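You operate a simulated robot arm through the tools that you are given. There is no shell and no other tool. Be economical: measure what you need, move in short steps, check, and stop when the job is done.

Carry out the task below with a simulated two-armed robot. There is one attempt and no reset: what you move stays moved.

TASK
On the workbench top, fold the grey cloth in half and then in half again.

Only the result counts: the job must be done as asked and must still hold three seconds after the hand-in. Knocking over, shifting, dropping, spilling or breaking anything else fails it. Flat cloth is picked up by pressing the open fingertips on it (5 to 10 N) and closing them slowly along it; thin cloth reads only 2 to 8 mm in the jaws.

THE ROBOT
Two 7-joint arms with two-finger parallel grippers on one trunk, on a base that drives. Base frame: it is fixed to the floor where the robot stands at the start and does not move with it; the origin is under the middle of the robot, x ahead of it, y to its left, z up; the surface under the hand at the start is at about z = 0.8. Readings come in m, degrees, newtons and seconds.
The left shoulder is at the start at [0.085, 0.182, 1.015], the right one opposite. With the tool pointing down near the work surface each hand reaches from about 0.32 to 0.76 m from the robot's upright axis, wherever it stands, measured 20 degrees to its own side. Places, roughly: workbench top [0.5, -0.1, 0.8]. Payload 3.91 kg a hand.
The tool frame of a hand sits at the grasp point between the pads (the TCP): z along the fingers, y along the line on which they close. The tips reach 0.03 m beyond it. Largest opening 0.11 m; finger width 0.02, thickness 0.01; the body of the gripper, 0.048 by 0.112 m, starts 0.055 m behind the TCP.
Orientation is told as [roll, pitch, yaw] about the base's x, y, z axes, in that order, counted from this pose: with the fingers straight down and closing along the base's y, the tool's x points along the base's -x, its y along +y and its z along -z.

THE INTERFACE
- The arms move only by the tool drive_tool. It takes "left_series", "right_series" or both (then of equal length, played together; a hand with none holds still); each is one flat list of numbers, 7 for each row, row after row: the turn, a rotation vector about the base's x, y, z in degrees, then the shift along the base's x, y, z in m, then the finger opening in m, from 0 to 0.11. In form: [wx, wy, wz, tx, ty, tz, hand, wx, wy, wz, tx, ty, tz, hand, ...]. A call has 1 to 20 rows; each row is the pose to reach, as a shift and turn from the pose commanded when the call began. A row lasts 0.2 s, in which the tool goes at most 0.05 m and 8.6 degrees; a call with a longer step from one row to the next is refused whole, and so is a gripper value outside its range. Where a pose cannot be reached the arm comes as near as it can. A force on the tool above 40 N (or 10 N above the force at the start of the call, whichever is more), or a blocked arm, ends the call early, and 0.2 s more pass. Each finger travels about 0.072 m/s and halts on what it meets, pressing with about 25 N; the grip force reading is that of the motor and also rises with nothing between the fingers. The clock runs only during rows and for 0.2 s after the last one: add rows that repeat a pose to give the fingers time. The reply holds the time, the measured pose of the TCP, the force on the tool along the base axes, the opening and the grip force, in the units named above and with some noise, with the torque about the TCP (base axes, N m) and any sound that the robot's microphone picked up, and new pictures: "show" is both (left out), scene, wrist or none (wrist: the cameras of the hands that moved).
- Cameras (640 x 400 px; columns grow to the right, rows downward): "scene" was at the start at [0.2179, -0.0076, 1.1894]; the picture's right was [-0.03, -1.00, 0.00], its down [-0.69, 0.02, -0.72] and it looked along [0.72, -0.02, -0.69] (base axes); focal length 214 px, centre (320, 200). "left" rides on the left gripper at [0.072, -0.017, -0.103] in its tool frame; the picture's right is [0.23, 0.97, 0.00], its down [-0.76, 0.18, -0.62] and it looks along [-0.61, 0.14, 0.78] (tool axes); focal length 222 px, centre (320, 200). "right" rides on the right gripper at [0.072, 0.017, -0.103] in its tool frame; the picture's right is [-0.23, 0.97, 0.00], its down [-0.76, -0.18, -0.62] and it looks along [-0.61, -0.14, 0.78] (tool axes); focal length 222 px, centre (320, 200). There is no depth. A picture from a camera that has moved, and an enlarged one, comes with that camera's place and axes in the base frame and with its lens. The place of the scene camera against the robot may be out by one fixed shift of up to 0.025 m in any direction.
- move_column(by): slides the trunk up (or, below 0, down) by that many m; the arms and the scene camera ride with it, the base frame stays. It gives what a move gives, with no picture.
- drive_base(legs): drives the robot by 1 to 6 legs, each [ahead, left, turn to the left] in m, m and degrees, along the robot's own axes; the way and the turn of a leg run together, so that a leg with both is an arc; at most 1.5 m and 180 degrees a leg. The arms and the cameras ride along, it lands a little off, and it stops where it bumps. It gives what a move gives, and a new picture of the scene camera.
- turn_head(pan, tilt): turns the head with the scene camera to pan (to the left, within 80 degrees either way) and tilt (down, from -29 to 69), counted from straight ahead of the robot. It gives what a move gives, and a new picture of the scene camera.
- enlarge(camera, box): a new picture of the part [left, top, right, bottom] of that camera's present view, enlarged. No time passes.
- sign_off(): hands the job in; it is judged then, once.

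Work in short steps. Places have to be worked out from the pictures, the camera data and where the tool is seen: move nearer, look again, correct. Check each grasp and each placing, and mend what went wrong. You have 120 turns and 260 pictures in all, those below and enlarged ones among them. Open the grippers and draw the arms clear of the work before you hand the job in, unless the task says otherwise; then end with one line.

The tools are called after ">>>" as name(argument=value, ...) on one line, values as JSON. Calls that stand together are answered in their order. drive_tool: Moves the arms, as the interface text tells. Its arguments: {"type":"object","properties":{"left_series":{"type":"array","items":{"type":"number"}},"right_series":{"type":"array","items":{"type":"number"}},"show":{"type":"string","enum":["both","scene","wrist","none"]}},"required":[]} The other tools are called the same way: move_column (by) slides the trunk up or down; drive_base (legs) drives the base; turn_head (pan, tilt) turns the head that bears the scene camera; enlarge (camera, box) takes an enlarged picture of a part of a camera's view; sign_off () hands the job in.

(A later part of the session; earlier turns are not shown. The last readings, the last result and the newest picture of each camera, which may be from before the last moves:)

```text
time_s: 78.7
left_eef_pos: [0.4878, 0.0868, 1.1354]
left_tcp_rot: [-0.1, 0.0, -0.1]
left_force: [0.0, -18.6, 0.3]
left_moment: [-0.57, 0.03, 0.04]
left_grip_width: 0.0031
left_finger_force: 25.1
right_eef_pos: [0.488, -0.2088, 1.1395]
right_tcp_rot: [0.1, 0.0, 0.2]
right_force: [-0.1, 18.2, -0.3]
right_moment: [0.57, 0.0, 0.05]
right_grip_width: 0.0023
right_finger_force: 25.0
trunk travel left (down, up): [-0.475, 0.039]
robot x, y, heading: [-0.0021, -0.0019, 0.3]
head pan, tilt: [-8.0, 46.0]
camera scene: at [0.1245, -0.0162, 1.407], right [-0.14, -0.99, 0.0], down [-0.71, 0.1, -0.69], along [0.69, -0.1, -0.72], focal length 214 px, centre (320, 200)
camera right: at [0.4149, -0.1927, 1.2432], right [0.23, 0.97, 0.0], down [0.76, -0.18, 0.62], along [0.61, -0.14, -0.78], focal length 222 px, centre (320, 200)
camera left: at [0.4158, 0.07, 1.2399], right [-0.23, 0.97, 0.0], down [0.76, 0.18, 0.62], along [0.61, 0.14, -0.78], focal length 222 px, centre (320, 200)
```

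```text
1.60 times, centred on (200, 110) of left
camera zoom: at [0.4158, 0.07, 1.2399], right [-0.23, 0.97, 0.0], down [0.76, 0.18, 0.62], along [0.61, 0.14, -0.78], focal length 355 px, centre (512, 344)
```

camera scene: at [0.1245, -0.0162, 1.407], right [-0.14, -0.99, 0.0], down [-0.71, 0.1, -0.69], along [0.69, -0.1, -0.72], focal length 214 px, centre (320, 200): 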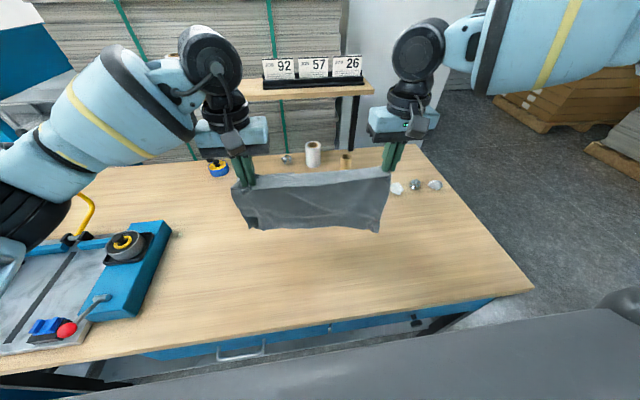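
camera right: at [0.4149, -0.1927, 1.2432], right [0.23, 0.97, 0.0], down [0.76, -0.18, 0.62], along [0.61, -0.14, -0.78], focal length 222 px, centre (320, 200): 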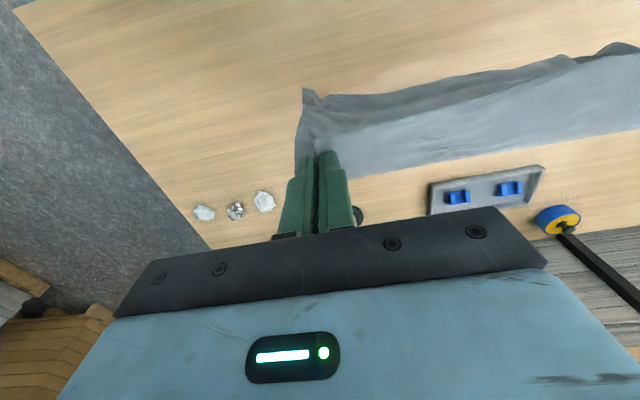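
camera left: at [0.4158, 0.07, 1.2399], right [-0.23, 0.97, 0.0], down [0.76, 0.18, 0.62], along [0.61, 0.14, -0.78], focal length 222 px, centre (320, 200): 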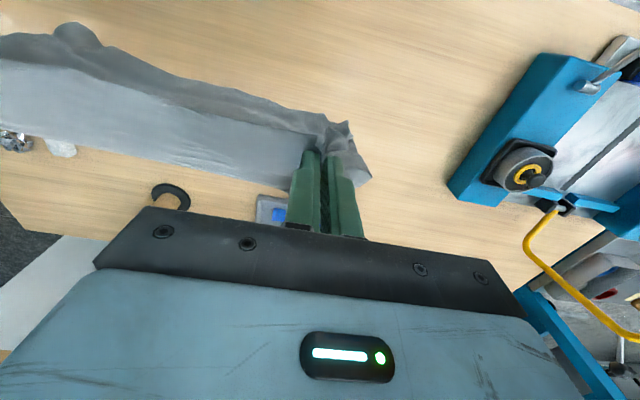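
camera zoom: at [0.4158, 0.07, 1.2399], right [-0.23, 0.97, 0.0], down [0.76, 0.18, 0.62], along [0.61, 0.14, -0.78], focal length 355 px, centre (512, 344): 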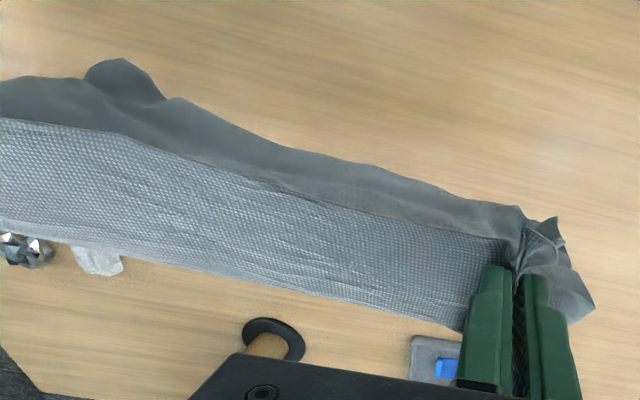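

It's one clean sheet hanging with its near edge (held) on my side. Neat option: lay the far half down moving away from me, then bring the held edge back toward me on top. First I'll bring it back to x≈0.41 and lower until the hem is about to touch.

>>> drive_tool(left_series=[0, 0, 0, -0.016, -0.001, -0.005, 0, 0, 0, 0, -0.032, -0.002, -0.015, 0, 0, 0, 0, -0.048, -0.003, -0.025, 0, 0, 0, 0, -0.064, -0.003, -0.038, 0, 0, 0, 0, -0.078, -0.003, -0.05, 0, 0, 0, 0, -0.078, -0.003, -0.055, 0, 0, 0, 0, -0.078, -0.003, -0.055, 0, 0, 0, 0, -0.078, -0.003, -0.055, 0], right_series=[0, 0, 0, -0.016, 0.001, -0.005, 0, 0, 0, 0, -0.032, 0.002, -0.015, 0, 0, 0, 0, -0.048, 0.003, -0.027, 0, 0, 0, 0, -0.064, 0.003, -0.04, 0, 0, 0, 0, -0.078, 0.003, -0.054, 0, 0, 0, 0, -0.078, 0.003, -0.059, 0, 0, 0, 0, -0.078, 0.003, -0.059, 0, 0, 0, 0, -0.078, 0.003, -0.059, 0], show="both")

```text
time_s: 80.5
left_eef_pos: [0.4107, 0.0849, 1.0814]
left_tcp_rot: [0.0, 0.1, 0.0]
left_force: [-0.4, -8.3, 0.4]
left_moment: [-0.29, 0.0, 0.01]
left_grip_width: 0.0032
left_finger_force: 25.1
right_eef_pos: [0.4114, -0.205, 1.0813]
right_tcp_rot: [0.0, -0.2, 0.0]
right_force: [-0.5, 8.9, -0.4]
right_moment: [0.26, 0.02, 0.04]
right_grip_width: 0.0025
right_finger_force: 24.9
trunk travel left (down, up): [-0.475, 0.039]
robot x, y, heading: [-0.0024, 0.0006, 0.0]
head pan, tilt: [-8.0, 46.0]
camera scene: at [0.1244, -0.0163, 1.407], right [-0.14, -0.99, 0.0], down [-0.71, 0.1, -0.69], along [0.69, -0.1, -0.72], focal length 214 px, centre (320, 200)
camera right: at [0.337, -0.1892, 1.185], right [0.23, 0.97, 0.0], down [0.76, -0.18, 0.62], along [0.61, -0.14, -0.78], focal length 222 px, centre (320, 200)
camera left: at [0.3377, 0.0675, 1.185], right [-0.23, 0.97, 0.0], down [0.76, 0.18, 0.62], along [0.61, 0.14, -0.78], focal length 222 px, centre (320, 200)
```

scene: 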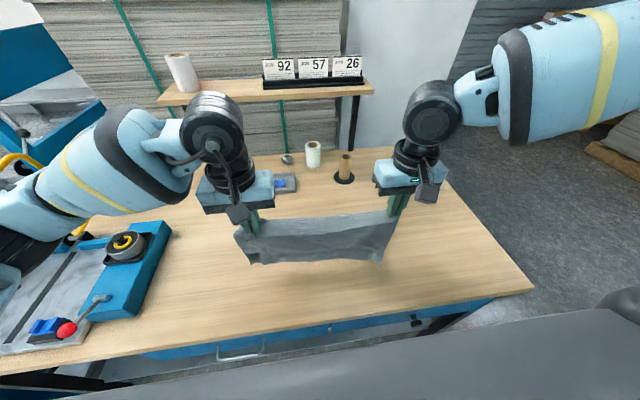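
right: 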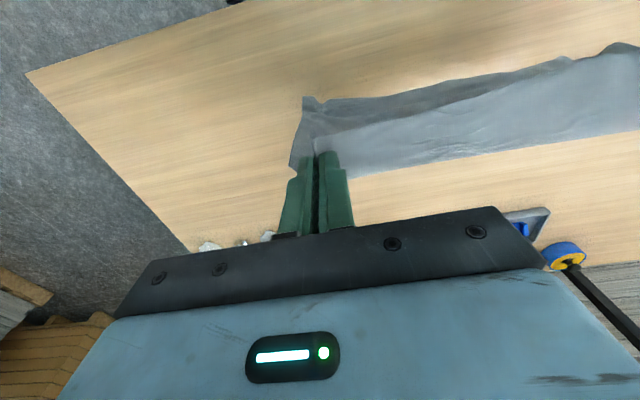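
left: 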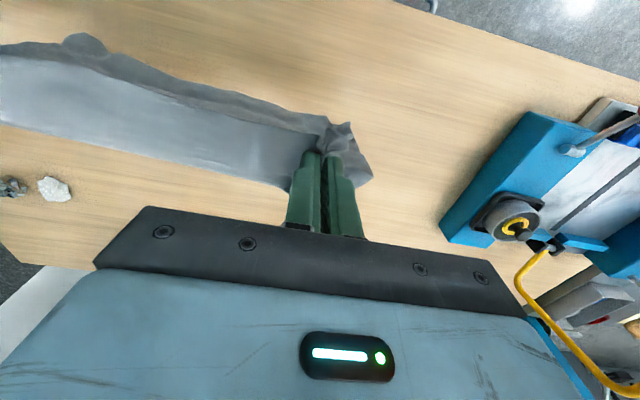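

The bottom hem is just touching at x≈0.42. Now I lay the far half: moving away from me while lowering at 45°.

>>> drive_tool(left_series=[0, 0, 0, 0.005, 0, -0.015, 0, 0, 0, 0, 0.015, 0, -0.025, 0, 0, 0, 0, 0.025, 0, -0.035, 0, 0, 0, 0, 0.035, 0, -0.045, 0, 0, 0, 0, 0.046, 0, -0.055, 0, 0, 0, 0, 0.057, 0, -0.065, 0, 0, 0, 0, 0.068, 0, -0.075, 0, 0, 0, 0, 0.079, 0, -0.085, 0, 0, 0, 0, 0.09, 0, -0.095, 0, 0, 0, 0, 0.101, 0, -0.105, 0, 0, 0, 0, 0.112, 0, -0.115, 0, 0, 0, 0, 0.122, 0, -0.125, 0, 0, 0, 0, 0.132, 0, -0.135, 0, 0, 0, 0, 0.14, 0, -0.145, 0, 0, 0, 0, 0.14, 0, -0.145, 0], right_series=[0, 0, 0, 0.005, 0, -0.015, 0, 0, 0, 0, 0.015, 0, -0.025, 0, 0, 0, 0, 0.025, 0, -0.035, 0, 0, 0, 0, 0.035, 0, -0.045, 0, 0, 0, 0, 0.046, 0, -0.055, 0, 0, 0, 0, 0.057, 0, -0.065, 0, 0, 0, 0, 0.068, 0, -0.075, 0, 0, 0, 0, 0.079, 0, -0.085, 0, 0, 0, 0, 0.09, 0, -0.095, 0, 0, 0, 0, 0.101, 0, -0.105, 0, 0, 0, 0, 0.112, 0, -0.115, 0, 0, 0, 0, 0.122, 0, -0.125, 0, 0, 0, 0, 0.132, 0, -0.135, 0, 0, 0, 0, 0.14, 0, -0.145, 0, 0, 0, 0, 0.14, 0, -0.145, 0])

```text
time_s: 83.7
left_eef_pos: [0.5491, 0.0815, 0.9361]
left_tcp_rot: [-0.2, 0.0, -0.1]
left_force: [-1.3, -19.4, 0.9]
left_moment: [-0.68, 0.02, 0.03]
left_grip_width: 0.0035
left_finger_force: 25.2
right_eef_pos: [0.5371, -0.2121, 0.9471]
right_tcp_rot: [0.1, 0.0, 0.1]
right_force: [0.2, 20.3, -0.9]
right_moment: [0.6, -0.02, 0.05]
right_grip_width: 0.0024
right_finger_force: 24.7
right hand out of reach, approached as far as the arm can: row 13, 14, 15
trunk travel left (down, up): [-0.475, 0.039]
robot x, y, heading: [-0.0015, 0.0017, 0.1]
head pan, tilt: [-8.0, 46.0]
camera scene: at [0.1242, -0.0162, 1.4071], right [-0.14, -0.99, 0.0], down [-0.71, 0.1, -0.69], along [0.69, -0.1, -0.72], focal length 214 px, centre (320, 200)
camera right: at [0.4632, -0.1975, 1.0501], right [0.23, 0.97, 0.0], down [0.76, -0.18, 0.62], along [0.61, -0.14, -0.78], focal length 222 px, centre (320, 200)
camera left: at [0.4764, 0.0659, 1.0392], right [-0.23, 0.97, 0.0], down [0.76, 0.18, 0.62], along [0.61, 0.14, -0.78], focal length 222 px, centre (320, 200)
```

scene: 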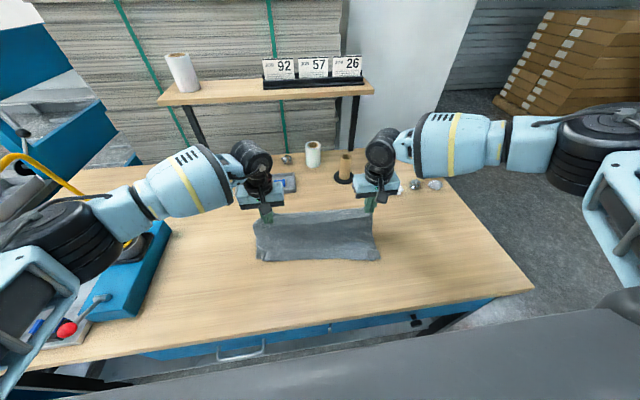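
right: 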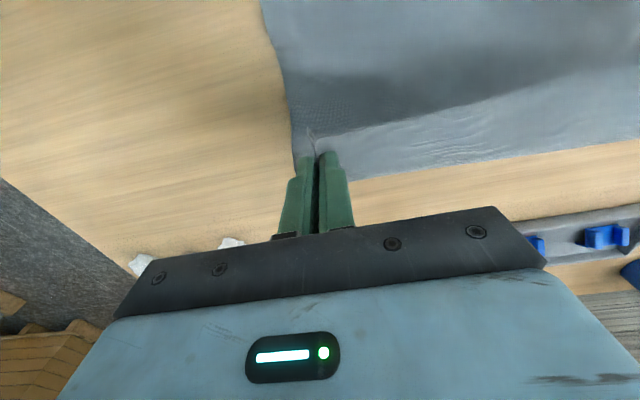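
left: 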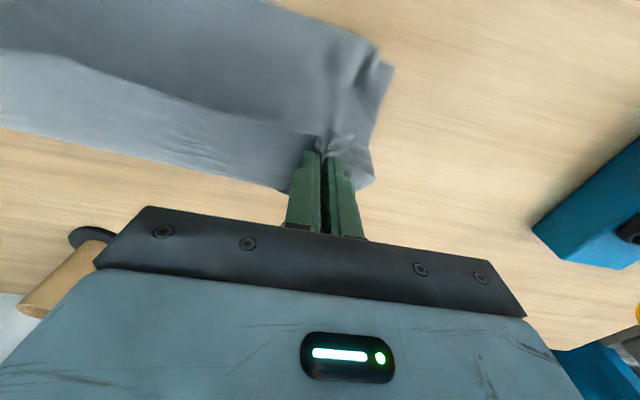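

The right half laid well but the left hem landed ~5 cm further away, so the left grip sits deeper in the cloth. I'll look closer at the left side.

>>> enlarge(camera="left", box=[140, 0, 440, 220])

>>> enlarge(camera="scene", box=[230, 180, 410, 280])

```text
1.82 times, centred on (290, 110) of left
camera zoom: at [0.4764, 0.0659, 1.0392], right [-0.23, 0.97, 0.0], down [0.76, 0.18, 0.62], along [0.61, 0.14, -0.78], focal length 404 px, centre (374, 364)
```

zoom: 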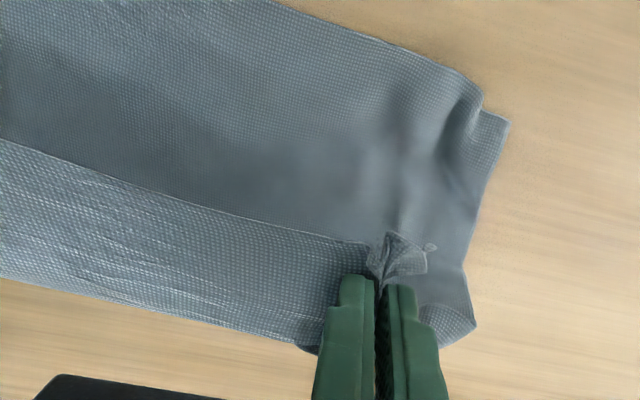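

```text
3.56 times, centred on (320, 230) of scene
camera zoom: at [0.1242, -0.0162, 1.4071], right [-0.14, -0.99, 0.0], down [-0.71, 0.1, -0.69], along [0.69, -0.1, -0.72], focal length 763 px, centre (320, 93)
```

zoom: 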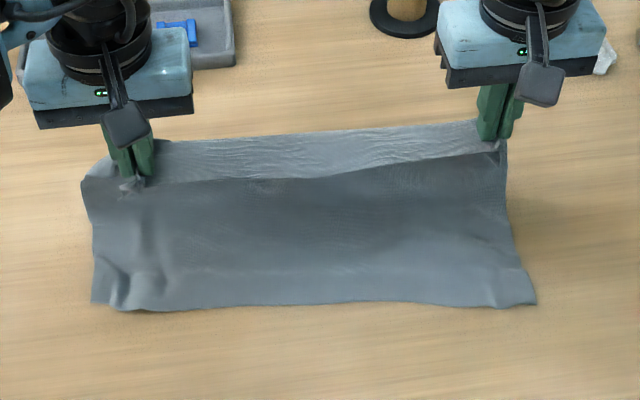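

The left far corner seems partly tucked, making that side short. I'll lay the left-hand side down outward and release it to see its true shape, while the right keeps hold.

>>> drive_tool(left_series=[0, 0, 0, 0.015, -0.004, -0.02, 0, 0, 0, 0, 0.03, -0.008, -0.04, 0, 0, 0, 0, 0.045, -0.01, -0.06, 0, 0, 0, 0, 0.055, -0.01, -0.08, 0, 0, 0, 0, 0.06, -0.01, -0.098, 0, 0, 0, 0, 0.06, -0.01, -0.098, 0.02, 0, 0, 0, 0.06, -0.01, -0.098, 0.045, 0, 0, 0, 0.06, -0.01, -0.07, 0.045, 0, 0, 0, 0.055, 0.02, -0.035, 0.045, 0, 0, 0, 0.04, 0.05, 0.0, 0.045, 0, 0, 0, 0.02, 0.08, 0.02, 0.045, 0, 0, 0, 0, 0.11, 0.03, 0.045], show="both")

```text
time_s: 86.3
left_eef_pos: [0.5484, 0.1953, 0.9659]
left_tcp_rot: [0.2, 0.1, 0.1]
left_force: [0.7, -0.8, 0.0]
left_moment: [0.0, 0.0, 0.03]
left_grip_width: 0.0447
left_finger_force: 0.1
right_eef_pos: [0.5372, -0.2149, 0.9464]
right_tcp_rot: [-0.2, 0.0, -0.1]
right_force: [0.1, 0.7, 0.1]
right_moment: [-0.06, -0.03, 0.0]
right_grip_width: 0.0022
right_finger_force: 24.8
trunk travel left (down, up): [-0.475, 0.039]
robot x, y, heading: [-0.0002, -0.0025, 0.1]
head pan, tilt: [-8.0, 46.0]
camera scene: at [0.1235, -0.0152, 1.4071], right [-0.14, -0.99, 0.0], down [-0.71, 0.1, -0.7], along [0.69, -0.1, -0.72], focal length 214 px, centre (320, 200)
camera left: at [0.4754, 0.1786, 1.0694], right [-0.23, 0.97, 0.0], down [0.76, 0.18, 0.62], along [0.61, 0.14, -0.78], focal length 222 px, centre (320, 200)
```

scene: 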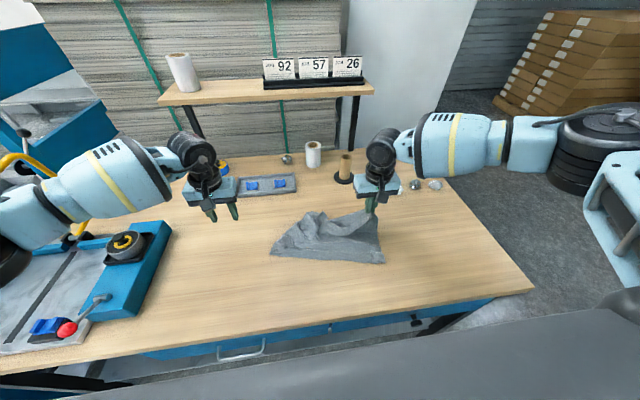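
left: 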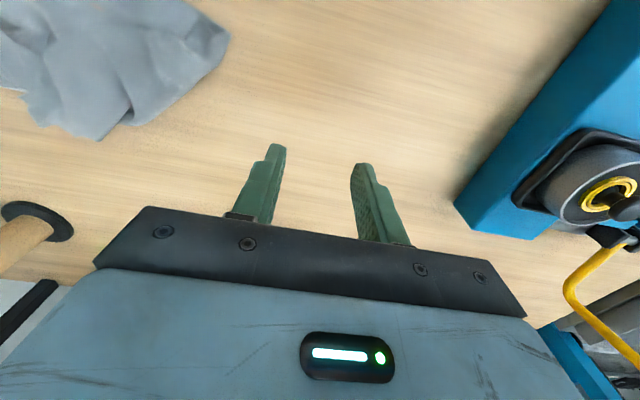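

>>> enlarge(camera="scene", box=[250, 190, 400, 280])

>>> enlarge(camera="left", box=[0, 0, 260, 160])

>>> enlarge(camera="right", box=[220, 0, 640, 220])

```text
4.27 times, centred on (325, 235) of scene
camera zoom: at [0.1235, -0.0152, 1.4071], right [-0.14, -0.99, 0.0], down [-0.71, 0.1, -0.7], along [0.69, -0.1, -0.72], focal length 915 px, centre (299, 51)
```

zoom: 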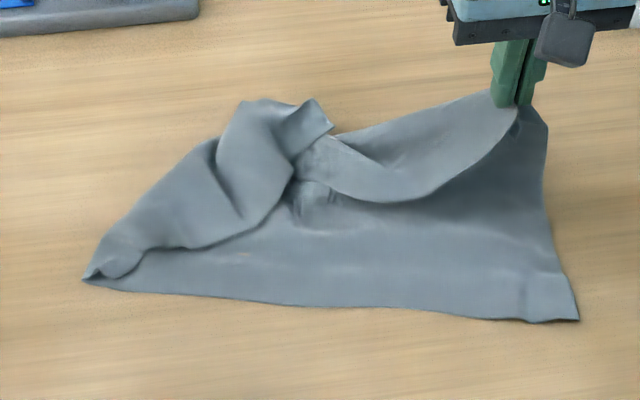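

```text
2.46 times, centred on (130, 80) of left
camera zoom: at [0.4754, 0.1786, 1.0694], right [-0.23, 0.97, 0.0], down [0.76, 0.18, 0.62], along [0.61, 0.14, -0.78], focal length 547 px, centre (788, 495)
```

zoom: 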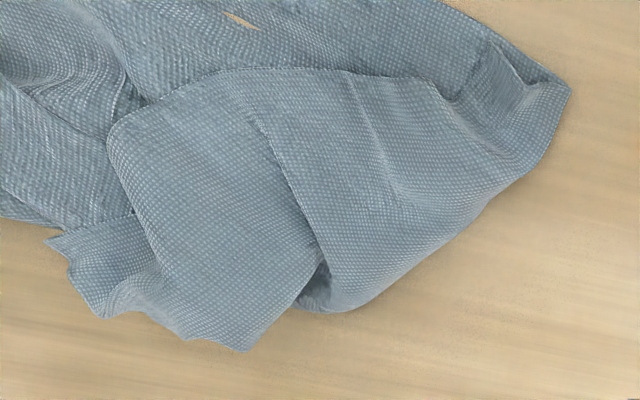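

```text
1.52 times, centred on (430, 110) of right
camera zoom: at [0.4628, -0.1986, 1.0501], right [0.23, 0.97, 0.0], down [0.76, -0.18, 0.62], along [0.61, -0.14, -0.78], focal length 338 px, centre (152, 337)
```

zoom: 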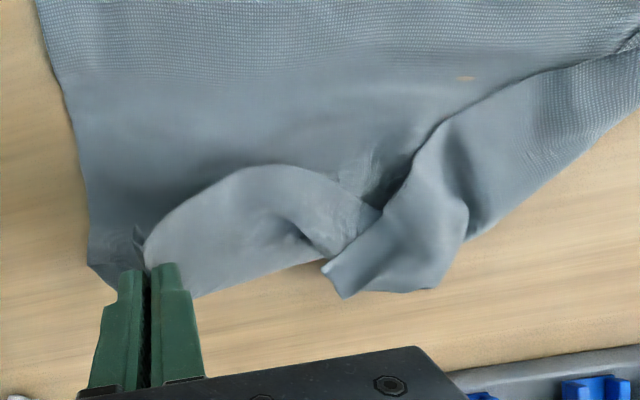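

The near-left corner flipped over but the far edge lies flat in front. I'll set the right corner down, raise both hands, and bring the trunk back down for better reach.

>>> drive_tool(left_series=[0, 0, 0, 0, 0, 0.02, 0.045, 0, 0, 0, 0, 0, 0.05, 0.045, 0, 0, 0, -0.02, 0, 0.08, 0.045, 0, 0, 0, -0.04, 0, 0.1, 0.045, 0, 0, 0, -0.06, 0, 0.13, 0.045, 0, 0, 0, -0.08, 0, 0.16, 0.045, 0, 0, 0, -0.08, 0, 0.19, 0.045, 0, 0, 0, -0.08, 0, 0.2, 0.045, 0, 0, 0, -0.08, 0, 0.2, 0.045, 0, 0, 0, -0.08, 0, 0.2, 0.045, 0, 0, 0, -0.08, 0, 0.2, 0.045, 0, 0, 0, -0.08, 0, 0.2, 0.045, 0, 0, 0, -0.08, 0, 0.2, 0.045, 0, 0, 0, -0.08, 0, 0.2, 0.045], right_series=[0, 0, 0, 0, -0.005, -0.025, 0, 0, 0, 0, 0, -0.01, -0.05, 0, 0, 0, 0, 0, -0.015, -0.075, 0, 0, 0, 0, 0, -0.02, -0.1, 0, 0, 0, 0, 0, -0.02, -0.106, 0, 0, 0, 0, 0, -0.02, -0.106, 0.02, 0, 0, 0, 0, -0.02, -0.106, 0.04, 0, 0, 0, 0, -0.02, -0.08, 0.04, 0, 0, 0, 0, -0.03, -0.04, 0.04, 0, 0, 0, -0.02, -0.04, 0.0, 0.04, 0, 0, 0, -0.04, -0.05, 0.04, 0.04, 0, 0, 0, -0.06, -0.05, 0.08, 0.04, 0, 0, 0, -0.08, -0.05, 0.12, 0.04, 0, 0, 0, -0.1, -0.05, 0.16, 0.04], show="none")

>>> move_column(by=-0.2)

>>> turn_head(pan=-5, tilt=50)

```text
time_s: 89.3
left_eef_pos: [0.4694, 0.1941, 1.1644]
left_tcp_rot: [0.0, -0.1, 0.0]
left_force: [-0.4, 1.0, 0.7]
left_moment: [0.01, -0.03, 0.0]
left_grip_width: 0.045
left_finger_force: 0.0
right_eef_pos: [0.4344, -0.2657, 1.1079]
right_tcp_rot: [0.1, 0.1, 0.0]
right_force: [-0.1, 0.1, -0.8]
right_moment: [-0.04, 0.0, -0.01]
right_grip_width: 0.0402
right_finger_force: 0.0
right hand out of reach, approached as far as the arm can: row 1, 2, 3, 4, 5, 6, 7, 8
trunk travel left (down, up): [-0.475, 0.039]
robot x, y, heading: [-0.0017, -0.0006, 0.1]
head pan, tilt: [-8.0, 46.0]
```

```text
time_s: 91.5
left_eef_pos: [0.4695, 0.1946, 0.9665]
left_tcp_rot: [-0.1, 0.0, 0.1]
left_force: [0.4, -1.0, 0.2]
left_moment: [-0.01, -0.01, 0.0]
left_grip_width: 0.045
left_finger_force: 0.1
right_eef_pos: [0.4369, -0.2654, 0.905]
right_tcp_rot: [0.0, -0.1, -0.1]
right_force: [-0.1, 1.3, -0.5]
right_moment: [0.0, 0.0, 0.0]
right_grip_width: 0.0401
right_finger_force: 0.1
trunk travel left (down, up): [-0.275, 0.239]
robot x, y, heading: [0.0027, -0.0018, 0.2]
head pan, tilt: [-8.0, 46.0]
```

```text
time_s: 92.1
left_eef_pos: [0.4703, 0.194, 0.966]
left_tcp_rot: [0.0, 0.0, -0.1]
left_force: [-0.9, -0.5, 0.4]
left_moment: [0.01, 0.0, -0.04]
left_grip_width: 0.0453
left_finger_force: 0.0
right_eef_pos: [0.4364, -0.266, 0.9051]
right_tcp_rot: [0.0, 0.0, -0.1]
right_force: [-0.4, 0.0, 0.0]
right_moment: [0.01, 0.0, 0.0]
right_grip_width: 0.0399
right_finger_force: 0.1
trunk travel left (down, up): [-0.275, 0.239]
robot x, y, heading: [-0.0021, -0.0031, -0.1]
head pan, tilt: [-5.0, 50.0]
camera scene: at [0.2122, -0.0118, 1.1804], right [-0.09, -1.0, 0.0], down [-0.76, 0.07, -0.64], along [0.64, -0.06, -0.77], focal length 214 px, centre (320, 200)
```

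scene: 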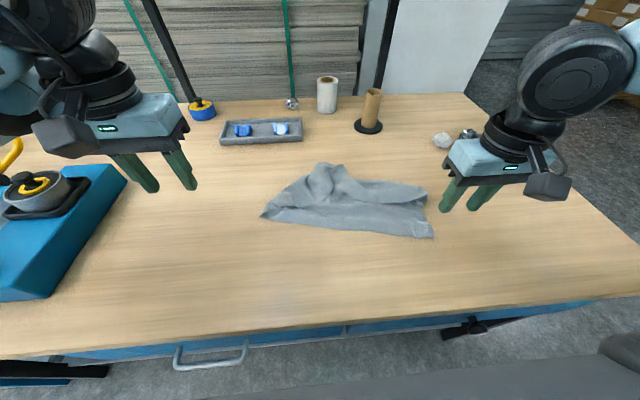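

>>> enlarge(camera="scene", box=[250, 155, 450, 250])

>>> enlarge(camera="right", box=[300, 0, 640, 220])

>>> enlarge(camera="left", box=[0, 0, 300, 220])

```text
3.20 times, centred on (350, 202) of scene
camera zoom: at [0.2122, -0.0118, 1.1804], right [-0.09, -1.0, 0.0], down [-0.76, 0.07, -0.64], along [0.64, -0.06, -0.77], focal length 686 px, centre (224, 192)
```

zoom: 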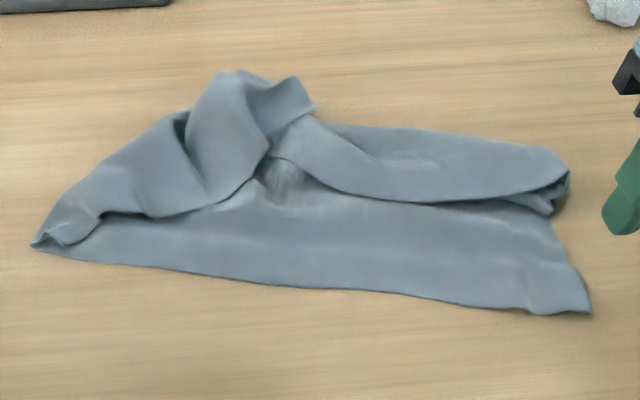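

```text
1.82 times, centred on (470, 110) of right
camera zoom: at [0.3633, -0.2493, 1.0092], right [0.23, 0.97, 0.0], down [0.76, -0.18, 0.62], along [0.61, -0.14, -0.78], focal length 404 px, centre (47, 364)
```

zoom: 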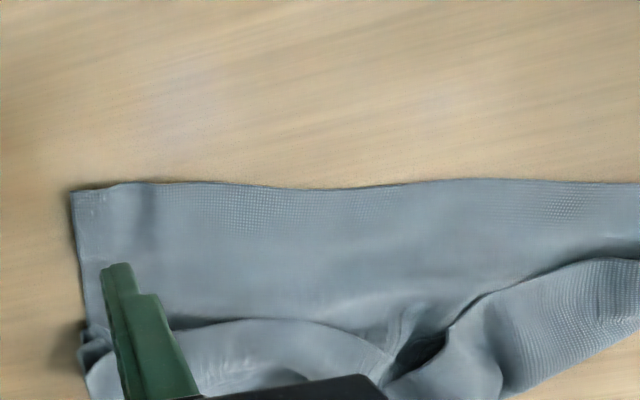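

```text
1.82 times, centred on (150, 110) of left
camera zoom: at [0.3975, 0.1774, 1.0696], right [-0.23, 0.97, 0.0], down [0.76, 0.18, 0.62], along [0.61, 0.14, -0.78], focal length 404 px, centre (629, 364)
```

zoom: 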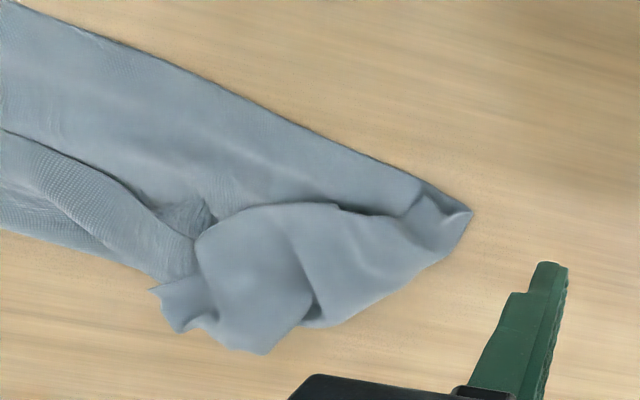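

The front edge (far edge) is now flat and single-ply at both ends: corners ≈ (0.422, −0.250) and (0.506, 0.096). I'll grip just inside those, yawed −13°, and lift to let the rest hang free.

>>> drive_tool(left_series=[0, 0, -3, 0.01, -0.035, -0.02, 0.045, 0, 0, -6, 0.02, -0.07, -0.04, 0.045, 0, 0, -10, 0.03, -0.105, -0.065, 0.04, 0, 0, -13, 0.039, -0.14, -0.09, 0.04, 0, 0, -13, 0.039, -0.14, -0.118, 0.04, 0, 0, -13, 0.039, -0.14, -0.124, 0.04], right_series=[0, 0, -3, 0.002, 0.015, 0, 0.04, 0, 0, -6, 0.004, 0.03, -0.01, 0.04, 0, 0, -10, 0.006, 0.045, -0.03, 0.04, 0, 0, -13, 0.0066, 0.052, -0.045, 0.04, 0, 0, -13, 0.0066, 0.052, -0.06, 0.04, 0, 0, -13, 0.0066, 0.052, -0.063, 0.04], show="wrist")

```text
time_s: 93.5
left_eef_pos: [0.5091, 0.0536, 0.8433]
left_tcp_rot: [0.0, 0.1, -13.0]
left_force: [-0.4, -0.1, 0.5]
left_moment: [0.01, 0.0, 0.02]
left_grip_width: 0.04
left_finger_force: 0.2
right_eef_pos: [0.4451, -0.2135, 0.8403]
right_tcp_rot: [-0.1, -0.1, -13.1]
right_force: [0.4, 0.0, 0.4]
right_moment: [0.02, 0.01, 0.02]
right_grip_width: 0.0401
right_finger_force: 0.1
trunk travel left (down, up): [-0.275, 0.239]
robot x, y, heading: [-0.0009, -0.0033, 0.1]
head pan, tilt: [-5.0, 50.0]
camera right: at [0.3759, -0.1813, 0.9455], right [0.44, 0.9, 0.0], down [0.7, -0.34, 0.62], along [0.56, -0.27, -0.78], focal length 222 px, centre (320, 200)
camera left: at [0.4335, 0.0534, 0.9465], right [0.0, 1.0, 0.0], down [0.78, 0.0, 0.62], along [0.62, 0.0, -0.78], focal length 222 px, centre (320, 200)
```

right: 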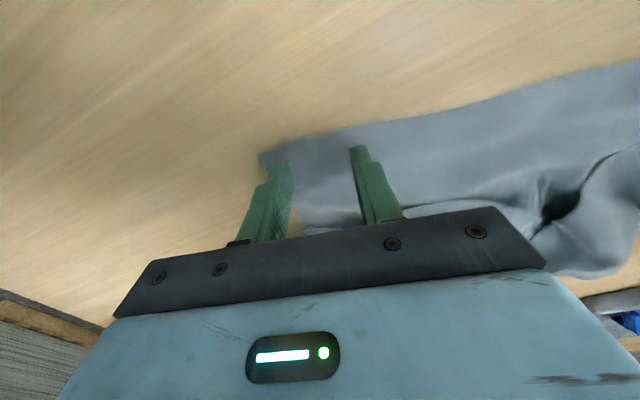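
left: 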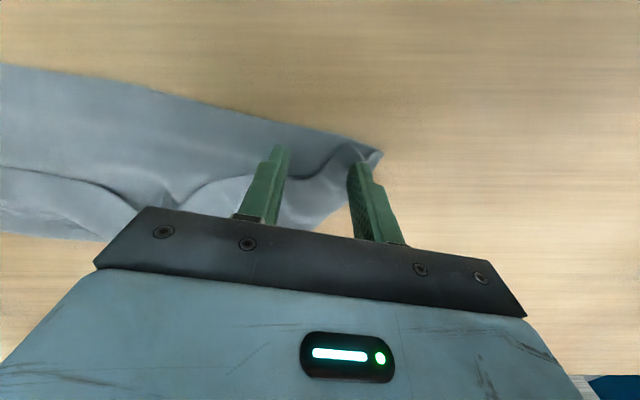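

Nudging both inward a little and pressing to contact.

>>> drive_tool(left_series=[0, 0, 0, -0.006, -0.011, 0, 0.036, 0, 0, 0, -0.006, -0.011, -0.008, 0.036, 0, 0, 0, -0.006, -0.011, -0.0125, 0.036, 0, 0, 0, -0.006, -0.011, -0.0135, 0.036], right_series=[0, 0, 0, 0.002, 0.008, 0, 0.038, 0, 0, 0, 0.002, 0.008, -0.006, 0.038, 0, 0, 0, 0.002, 0.008, -0.01, 0.038, 0, 0, 0, 0.002, 0.008, -0.0115, 0.038], show="none")

```text
time_s: 94.5
left_eef_pos: [0.5033, 0.0429, 0.8312]
left_tcp_rot: [0.0, -0.4, -13.0]
left_force: [-1.4, 2.4, 27.5]
left_moment: [0.78, -0.05, 0.03]
left_grip_width: 0.0367
left_finger_force: 0.8
right_eef_pos: [0.4455, -0.2056, 0.8315]
right_tcp_rot: [0.0, -0.2, -13.0]
right_force: [0.3, -0.4, 0.8]
right_moment: [0.01, -0.01, 0.03]
right_grip_width: 0.0379
right_finger_force: 0.2
trunk travel left (down, up): [-0.275, 0.239]
robot x, y, heading: [-0.0003, 0.0001, -0.2]
head pan, tilt: [-5.0, 50.0]
```

>>> drive_tool(left_series=[0, 0, 0, 0, 0, 0.001, 0.036, 0, 0, 0, 0, 0, 0.0013, 0.036], right_series=[0, 0, 0, 0, 0, -0.0015, 0.038, 0, 0, 0, 0, 0, -0.0025, 0.038], show="wrist")

```text
time_s: 95.1
left_eef_pos: [0.5023, 0.0426, 0.8309]
left_tcp_rot: [-0.1, -0.4, -12.8]
left_force: [6.6, 0.1, 31.1]
left_moment: [0.84, -0.3, -0.14]
left_grip_width: 0.0367
left_finger_force: 0.8
right_eef_pos: [0.4449, -0.206, 0.8313]
right_tcp_rot: [0.0, -0.3, -13.0]
right_force: [-1.0, -3.2, 25.3]
right_moment: [-0.2, 0.21, 0.07]
right_grip_width: 0.0379
right_finger_force: 0.1
trunk travel left (down, up): [-0.275, 0.239]
robot x, y, heading: [0.0005, 0.0003, -0.1]
head pan, tilt: [-5.0, 50.0]
camera right: at [0.3755, -0.1735, 0.9345], right [0.44, 0.9, 0.0], down [0.7, -0.34, 0.63], along [0.57, -0.27, -0.78], focal length 222 px, centre (320, 200)
camera left: at [0.427, 0.0424, 0.9355], right [0.0, 1.0, 0.0], down [0.78, 0.0, 0.63], along [0.63, 0.0, -0.78], focal length 222 px, centre (320, 200)
```

right: 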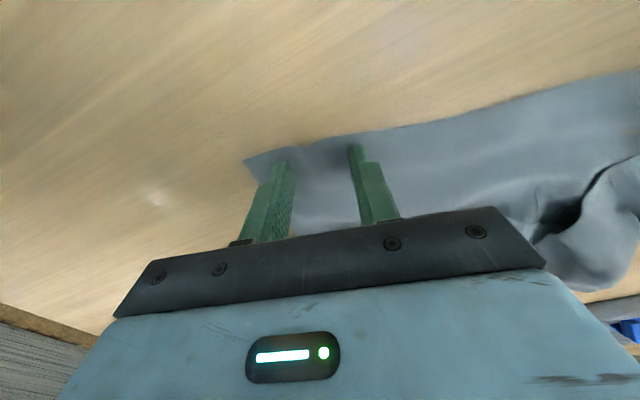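
left: 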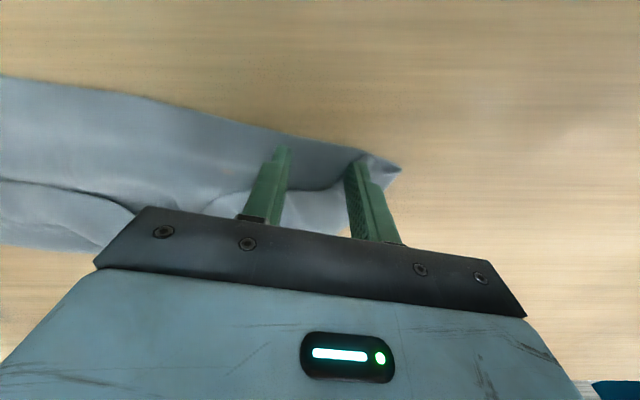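

The left's outer finger is on an overlapping flap. I'll lift it, shift 2 cm inward where the front edge is single, and press again; ease the right slightly.

>>> drive_tool(left_series=[0, 0, 0, 0, 0, 0.012, 0.032, 0, 0, 0, -0.007, -0.02, 0.012, 0.032, 0, 0, 0, -0.007, -0.02, 0.004, 0.032, 0, 0, 0, -0.007, -0.02, 0.001, 0.032], right_series=[0, 0, 0, 0, 0, 0.001, 0.038, 0, 0, 0, 0, 0, 0.001, 0.038, 0, 0, 0, 0, 0, 0.001, 0.038, 0, 0, 0, 0, 0, 0.001, 0.038], show="wrist")

```text
time_s: 96.1
left_eef_pos: [0.4954, 0.0236, 0.8316]
left_tcp_rot: [0.0, -0.3, -13.1]
left_force: [-0.2, 0.1, 4.9]
left_moment: [0.04, 0.06, -0.02]
left_grip_width: 0.032
left_finger_force: 0.0
right_eef_pos: [0.4451, -0.2049, 0.8312]
right_tcp_rot: [0.0, -0.3, -13.1]
right_force: [-2.0, -4.0, 34.3]
right_moment: [-0.08, 0.29, 0.03]
right_grip_width: 0.0379
right_finger_force: 0.1
trunk travel left (down, up): [-0.275, 0.239]
robot x, y, heading: [-0.0006, 0.0006, -0.1]
head pan, tilt: [-5.0, 50.0]
camera right: at [0.3759, -0.1735, 0.9347], right [0.44, 0.9, 0.0], down [0.7, -0.34, 0.63], along [0.56, -0.27, -0.78], focal length 222 px, centre (320, 200)
camera left: at [0.4195, 0.023, 0.9355], right [0.0, 1.0, 0.0], down [0.78, 0.0, 0.63], along [0.63, 0.0, -0.78], focal length 222 px, centre (320, 200)
```

right: 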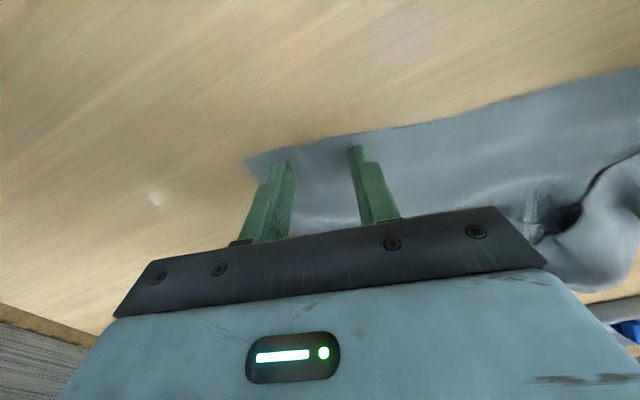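
left: 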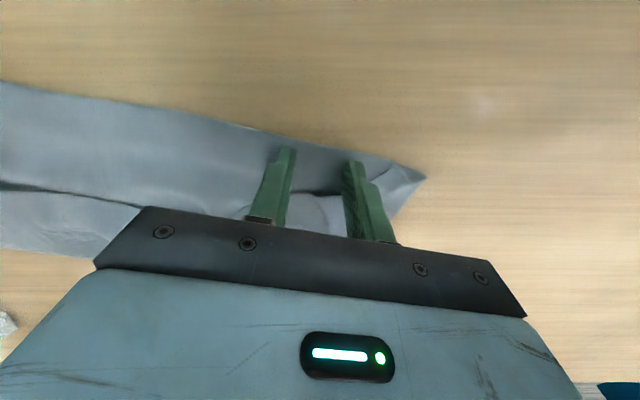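

Left now has clean contact; right needs easing. Closing both slowly and lifting.

>>> drive_tool(left_series=[0, 0, 0, 0, 0, -0.0003, 0.03, 0, 0, 0, 0, 0, -0.0003, 0.026, 0, 0, 0, 0, 0, -0.0003, 0.023, 0, 0, 0, 0, 0, -0.0003, 0.02, 0, 0, 0, 0, 0, -0.0003, 0.017, 0, 0, 0, 0, 0, -0.0003, 0.014, 0, 0, 0, 0, 0, -0.0003, 0.011, 0, 0, 0, 0, 0, -0.0003, 0.008, 0, 0, 0, 0, 0, -0.0003, 0.005, 0, 0, 0, 0, 0, -0.0003, 0.002, 0, 0, 0, 0, 0, -0.0003, 0, 0, 0, 0, 0, 0, -0.0003, 0, 0, 0, 0, 0, 0, 0.02, 0, 0, 0, 0, 0, 0, 0.04, 0, 0, 0, 0, 0, 0, 0.06, 0], right_series=[0, 0, 0, 0, 0, 0.0022, 0.036, 0, 0, 0, 0, 0, 0.0022, 0.032, 0, 0, 0, 0, 0, 0.0022, 0.028, 0, 0, 0, 0, 0, 0.0022, 0.024, 0, 0, 0, 0, 0, 0.0022, 0.02, 0, 0, 0, 0, 0, 0.0022, 0.016, 0, 0, 0, 0, 0, 0.0022, 0.013, 0, 0, 0, 0, 0, 0.0022, 0.01, 0, 0, 0, 0, 0, 0.0022, 0.007, 0, 0, 0, 0, 0, 0.0022, 0.003, 0, 0, 0, 0, 0, 0.0022, 0, 0, 0, 0, 0, 0, 0.0022, 0, 0, 0, 0, 0, 0, 0.02, 0, 0, 0, 0, 0, 0, 0.04, 0, 0, 0, 0, 0, 0, 0.06, 0])

```text
time_s: 99.3
left_eef_pos: [0.4969, 0.0232, 0.8909]
left_tcp_rot: [0.0, 0.0, -12.9]
left_force: [-0.6, 0.3, -0.2]
left_moment: [0.01, 0.02, -0.01]
left_grip_width: 0.0022
left_finger_force: 24.3
right_eef_pos: [0.4454, -0.2049, 0.89]
right_tcp_rot: [-0.1, -0.1, -13.0]
right_force: [-0.6, -1.0, -0.8]
right_moment: [0.03, 0.01, 0.01]
right_grip_width: 0.0
right_finger_force: 24.8
trunk travel left (down, up): [-0.275, 0.239]
robot x, y, heading: [-0.0029, 0.0033, 0.2]
head pan, tilt: [-5.0, 50.0]
camera scene: at [0.2118, -0.0118, 1.1804], right [-0.09, -1.0, 0.0], down [-0.76, 0.07, -0.64], along [0.64, -0.06, -0.77], focal length 214 px, centre (320, 200)
camera right: at [0.3771, -0.1732, 0.994], right [0.44, 0.9, 0.0], down [0.7, -0.34, 0.62], along [0.56, -0.27, -0.78], focal length 222 px, centre (320, 200)
camera left: at [0.4224, 0.0221, 0.994], right [0.0, 1.0, 0.0], down [0.78, 0.0, 0.62], along [0.62, 0.0, -0.78], focal length 222 px, centre (320, 200)
```

scene: 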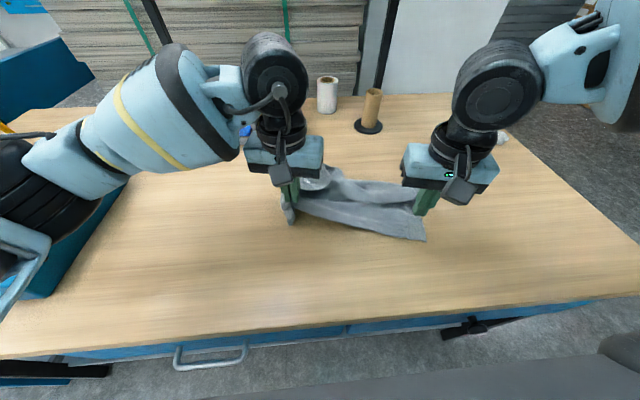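
right: 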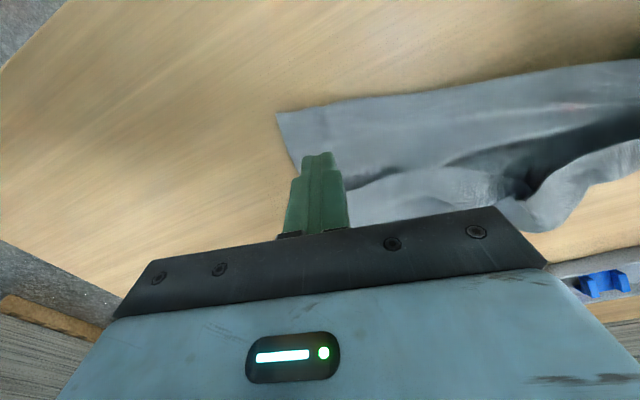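
left: 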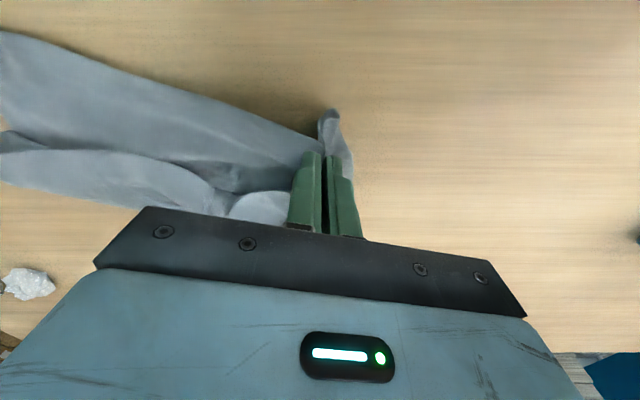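

The right slipped (eased too much). I'll re-approach with the right, pressing properly, with the left lowered a bit to keep slack.

>>> drive_tool(left_series=[0, 0, 0, 0, 0, -0.015, 0, 0, 0, 0, 0, 0, -0.03, 0, 0, 0, 0, 0, 0, -0.045, 0, 0, 0, 0, 0, 0, -0.045, 0, 0, 0, 0, 0, 0, -0.045, 0, 0, 0, 0, 0, 0, -0.045, 0], right_series=[0, 0, 0, 0, 0, 0, 0.02, 0, 0, 0, -0.004, 0.003, -0.02, 0.036, 0, 0, 0, -0.004, 0.003, -0.04, 0.036, 0, 0, 0, -0.004, 0.003, -0.054, 0.036, 0, 0, 0, -0.004, 0.003, -0.059, 0.036, 0, 0, 0, -0.004, 0.003, -0.06, 0.036], show="none")

```text
time_s: 100.7
left_eef_pos: [0.4952, 0.0199, 0.8476]
left_tcp_rot: [0.0, -0.2, -13.0]
left_force: [0.6, 0.4, -0.2]
left_moment: [0.02, 0.03, -0.01]
left_grip_width: 0.002
left_finger_force: 25.2
right_eef_pos: [0.4414, -0.203, 0.8315]
right_tcp_rot: [0.2, -0.4, -13.0]
right_force: [-2.1, -3.4, 18.6]
right_moment: [-0.28, 0.17, -0.01]
right_grip_width: 0.0365
right_finger_force: 0.1
trunk travel left (down, up): [-0.275, 0.239]
robot x, y, heading: [-0.0009, -0.0028, 0.2]
head pan, tilt: [-5.0, 50.0]
```

Good contact (~18 N). Closing at this height and lifting slightly.

>>> drive_tool(right_series=[0, 0, 0, 0, 0, 0, 0.033, 0, 0, 0, 0, 0, 0, 0.029, 0, 0, 0, 0, 0, 0, 0.025, 0, 0, 0, 0, 0, 0, 0.021, 0, 0, 0, 0, 0, 0, 0.017, 0, 0, 0, 0, 0, 0, 0.013, 0, 0, 0, 0, 0, 0, 0.01, 0, 0, 0, 0, 0, 0, 0.007, 0, 0, 0, 0, 0, 0, 0.003, 0, 0, 0, 0, 0, 0, 0, 0, 0, 0, 0, 0, 0, 0, 0, 0, 0, 0, 0, 0.02, 0, 0, 0, 0, 0, 0, 0.04, 0], show="wrist")

```text
time_s: 103.5
left_eef_pos: [0.4964, 0.0198, 0.8472]
left_tcp_rot: [0.0, 0.0, -12.9]
left_force: [-0.9, -3.1, 0.1]
left_moment: [-0.11, 0.06, 0.0]
left_grip_width: 0.0023
left_finger_force: 24.6
right_eef_pos: [0.4414, -0.2031, 0.8698]
right_tcp_rot: [0.0, 0.2, -13.1]
right_force: [1.3, 3.2, 0.1]
right_moment: [0.11, -0.01, 0.04]
right_grip_width: 0.0026
right_finger_force: 25.4
trunk travel left (down, up): [-0.275, 0.239]
robot x, y, heading: [0.0019, 0.0001, 0.0]
head pan, tilt: [-5.0, 50.0]
camera right: at [0.3732, -0.1707, 0.9728], right [0.44, 0.9, 0.0], down [0.7, -0.34, 0.62], along [0.56, -0.27, -0.78], focal length 222 px, centre (320, 200)
```

right: 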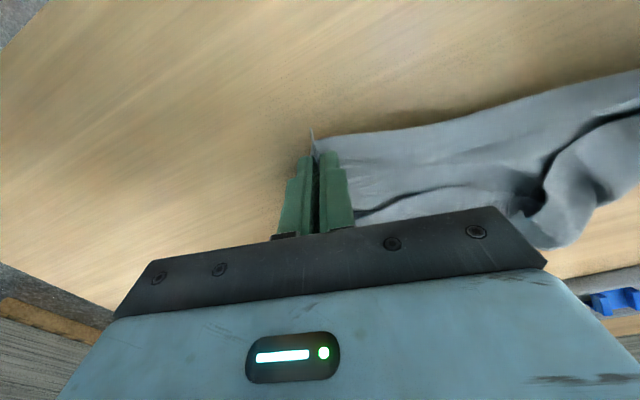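

Both hold now. Lifting to hang, aligning both hands at x≈0.43 with zero yaw.

>>> drive_tool(left_series=[0, 0, 2, -0.008, 0, 0.035, 0, 0, 0, 4, -0.016, 0.001, 0.07, 0, 0, 0, 6, -0.024, 0.001, 0.105, 0, 0, 0, 8, -0.032, 0.002, 0.14, 0, 0, 0, 10, -0.04, 0.002, 0.175, 0, 0, 0, 12, -0.048, 0.002, 0.21, 0, 0, 0, 13, -0.056, 0.002, 0.245, 0, 0, 0, 13, -0.066, 0.002, 0.273, 0, 0, 0, 13, -0.066, 0.002, 0.273, 0, 0, 0, 13, -0.066, 0.002, 0.273, 0], right_series=[0, 0, 2, -0.001, 0, 0.03, 0, 0, 0, 4, -0.003, 0, 0.06, 0, 0, 0, 6, -0.004, 0, 0.09, 0, 0, 0, 8, -0.005, 0, 0.12, 0, 0, 0, 10, -0.007, 0, 0.15, 0, 0, 0, 12, -0.009, 0, 0.18, 0, 0, 0, 13, -0.011, 0, 0.215, 0, 0, 0, 13, -0.011, 0, 0.25, 0, 0, 0, 13, -0.011, 0, 0.25, 0, 0, 0, 13, -0.011, 0, 0.25, 0], show="both")

```text
time_s: 105.7
left_eef_pos: [0.4303, 0.0263, 1.1191]
left_tcp_rot: [0.0, 0.0, -0.1]
left_force: [-0.1, -0.4, -0.4]
left_moment: [-0.01, 0.04, -0.04]
left_grip_width: 0.002
left_finger_force: 25.1
right_eef_pos: [0.4295, -0.2013, 1.1186]
right_tcp_rot: [0.0, -0.1, 0.0]
right_force: [-0.7, 0.6, -0.4]
right_moment: [-0.02, 0.01, -0.05]
right_grip_width: 0.0028
right_finger_force: 25.1
trunk travel left (down, up): [-0.275, 0.239]
robot x, y, heading: [-0.0014, -0.0008, 0.2]
head pan, tilt: [-5.0, 50.0]
camera scene: at [0.2119, -0.0118, 1.1804], right [-0.09, -1.0, 0.0], down [-0.76, 0.07, -0.64], along [0.64, -0.06, -0.77], focal length 214 px, centre (320, 200)
camera right: at [0.3558, -0.1854, 1.2232], right [0.23, 0.97, 0.0], down [0.76, -0.18, 0.62], along [0.61, -0.14, -0.78], focal length 222 px, centre (320, 200)
camera left: at [0.3579, 0.0091, 1.2237], right [-0.23, 0.97, 0.0], down [0.76, 0.18, 0.62], along [0.61, 0.14, -0.78], focal length 222 px, centre (320, 200)
```

scene: 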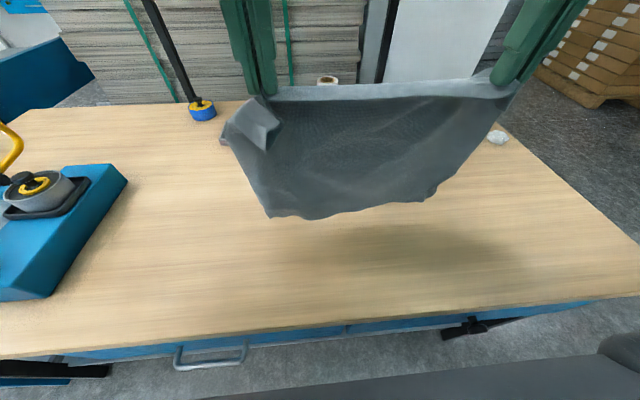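
right: 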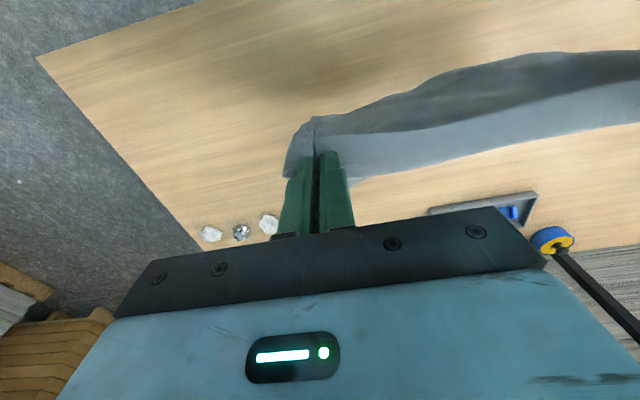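
left: 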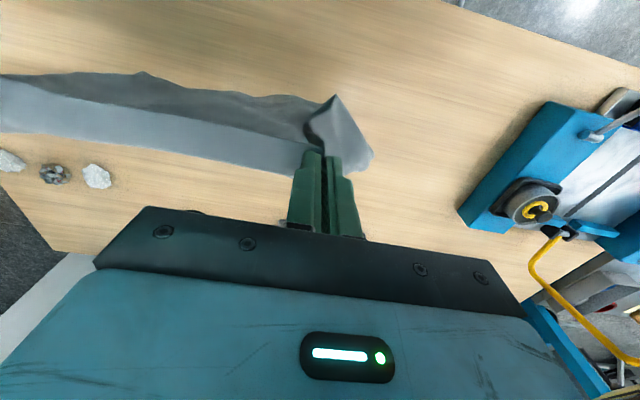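

The cloth hangs fully open, but the left grip is inset so its corner flops. I'll lay the sheet flat: out to x≈0.56, lower to touch, then lay it toward me at 45°.

>>> drive_tool(left_series=[0, 0, 0, 0.03, 0, 0, 0, 0, 0, 0, 0.06, 0, -0.005, 0, 0, 0, 0, 0.09, 0.002, -0.01, 0, 0, 0, 0, 0.12, 0.004, -0.02, 0, 0, 0, 0, 0.13, 0.005, -0.04, 0, 0, 0, 0, 0.13, 0.006, -0.06, 0, 0, 0, 0, 0.13, 0.006, -0.075, 0, 0, 0, 0, 0.12, 0.006, -0.09, 0, 0, 0, 0, 0.105, 0.006, -0.105, 0, 0, 0, 0, 0.09, 0.006, -0.12, 0], right_series=[0, 0, 0, 0.03, 0, 0, 0, 0, 0, 0, 0.06, 0, -0.005, 0, 0, 0, 0, 0.09, -0.002, -0.01, 0, 0, 0, 0, 0.12, -0.004, -0.02, 0, 0, 0, 0, 0.13, -0.005, -0.04, 0, 0, 0, 0, 0.13, -0.006, -0.06, 0, 0, 0, 0, 0.13, -0.006, -0.075, 0, 0, 0, 0, 0.12, -0.006, -0.09, 0, 0, 0, 0, 0.105, -0.006, -0.105, 0, 0, 0, 0, 0.09, -0.006, -0.12, 0], show="scene")

```text
time_s: 107.9
left_eef_pos: [0.5192, 0.0323, 0.9991]
left_tcp_rot: [-0.2, -0.1, 0.0]
left_force: [1.4, -20.2, 0.0]
left_moment: [-0.67, -0.02, -0.04]
left_grip_width: 0.0024
left_finger_force: 24.5
right_eef_pos: [0.5189, -0.2079, 0.9984]
right_tcp_rot: [0.2, -0.1, 0.0]
right_force: [0.3, 20.9, -0.6]
right_moment: [0.65, -0.01, 0.08]
right_grip_width: 0.003
right_finger_force: 25.7
right hand out of reach, approached as far as the arm can: row 4, 5
trunk travel left (down, up): [-0.275, 0.239]
robot x, y, heading: [0.0002, -0.0012, -0.3]
head pan, tilt: [-5.0, 50.0]
camera scene: at [0.2119, -0.0118, 1.1805], right [-0.09, -1.0, 0.0], down [-0.76, 0.07, -0.64], along [0.64, -0.06, -0.77], focal length 214 px, centre (320, 200)
```

scene: 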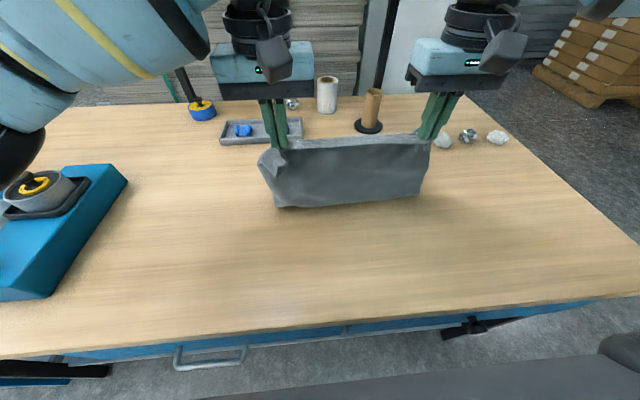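

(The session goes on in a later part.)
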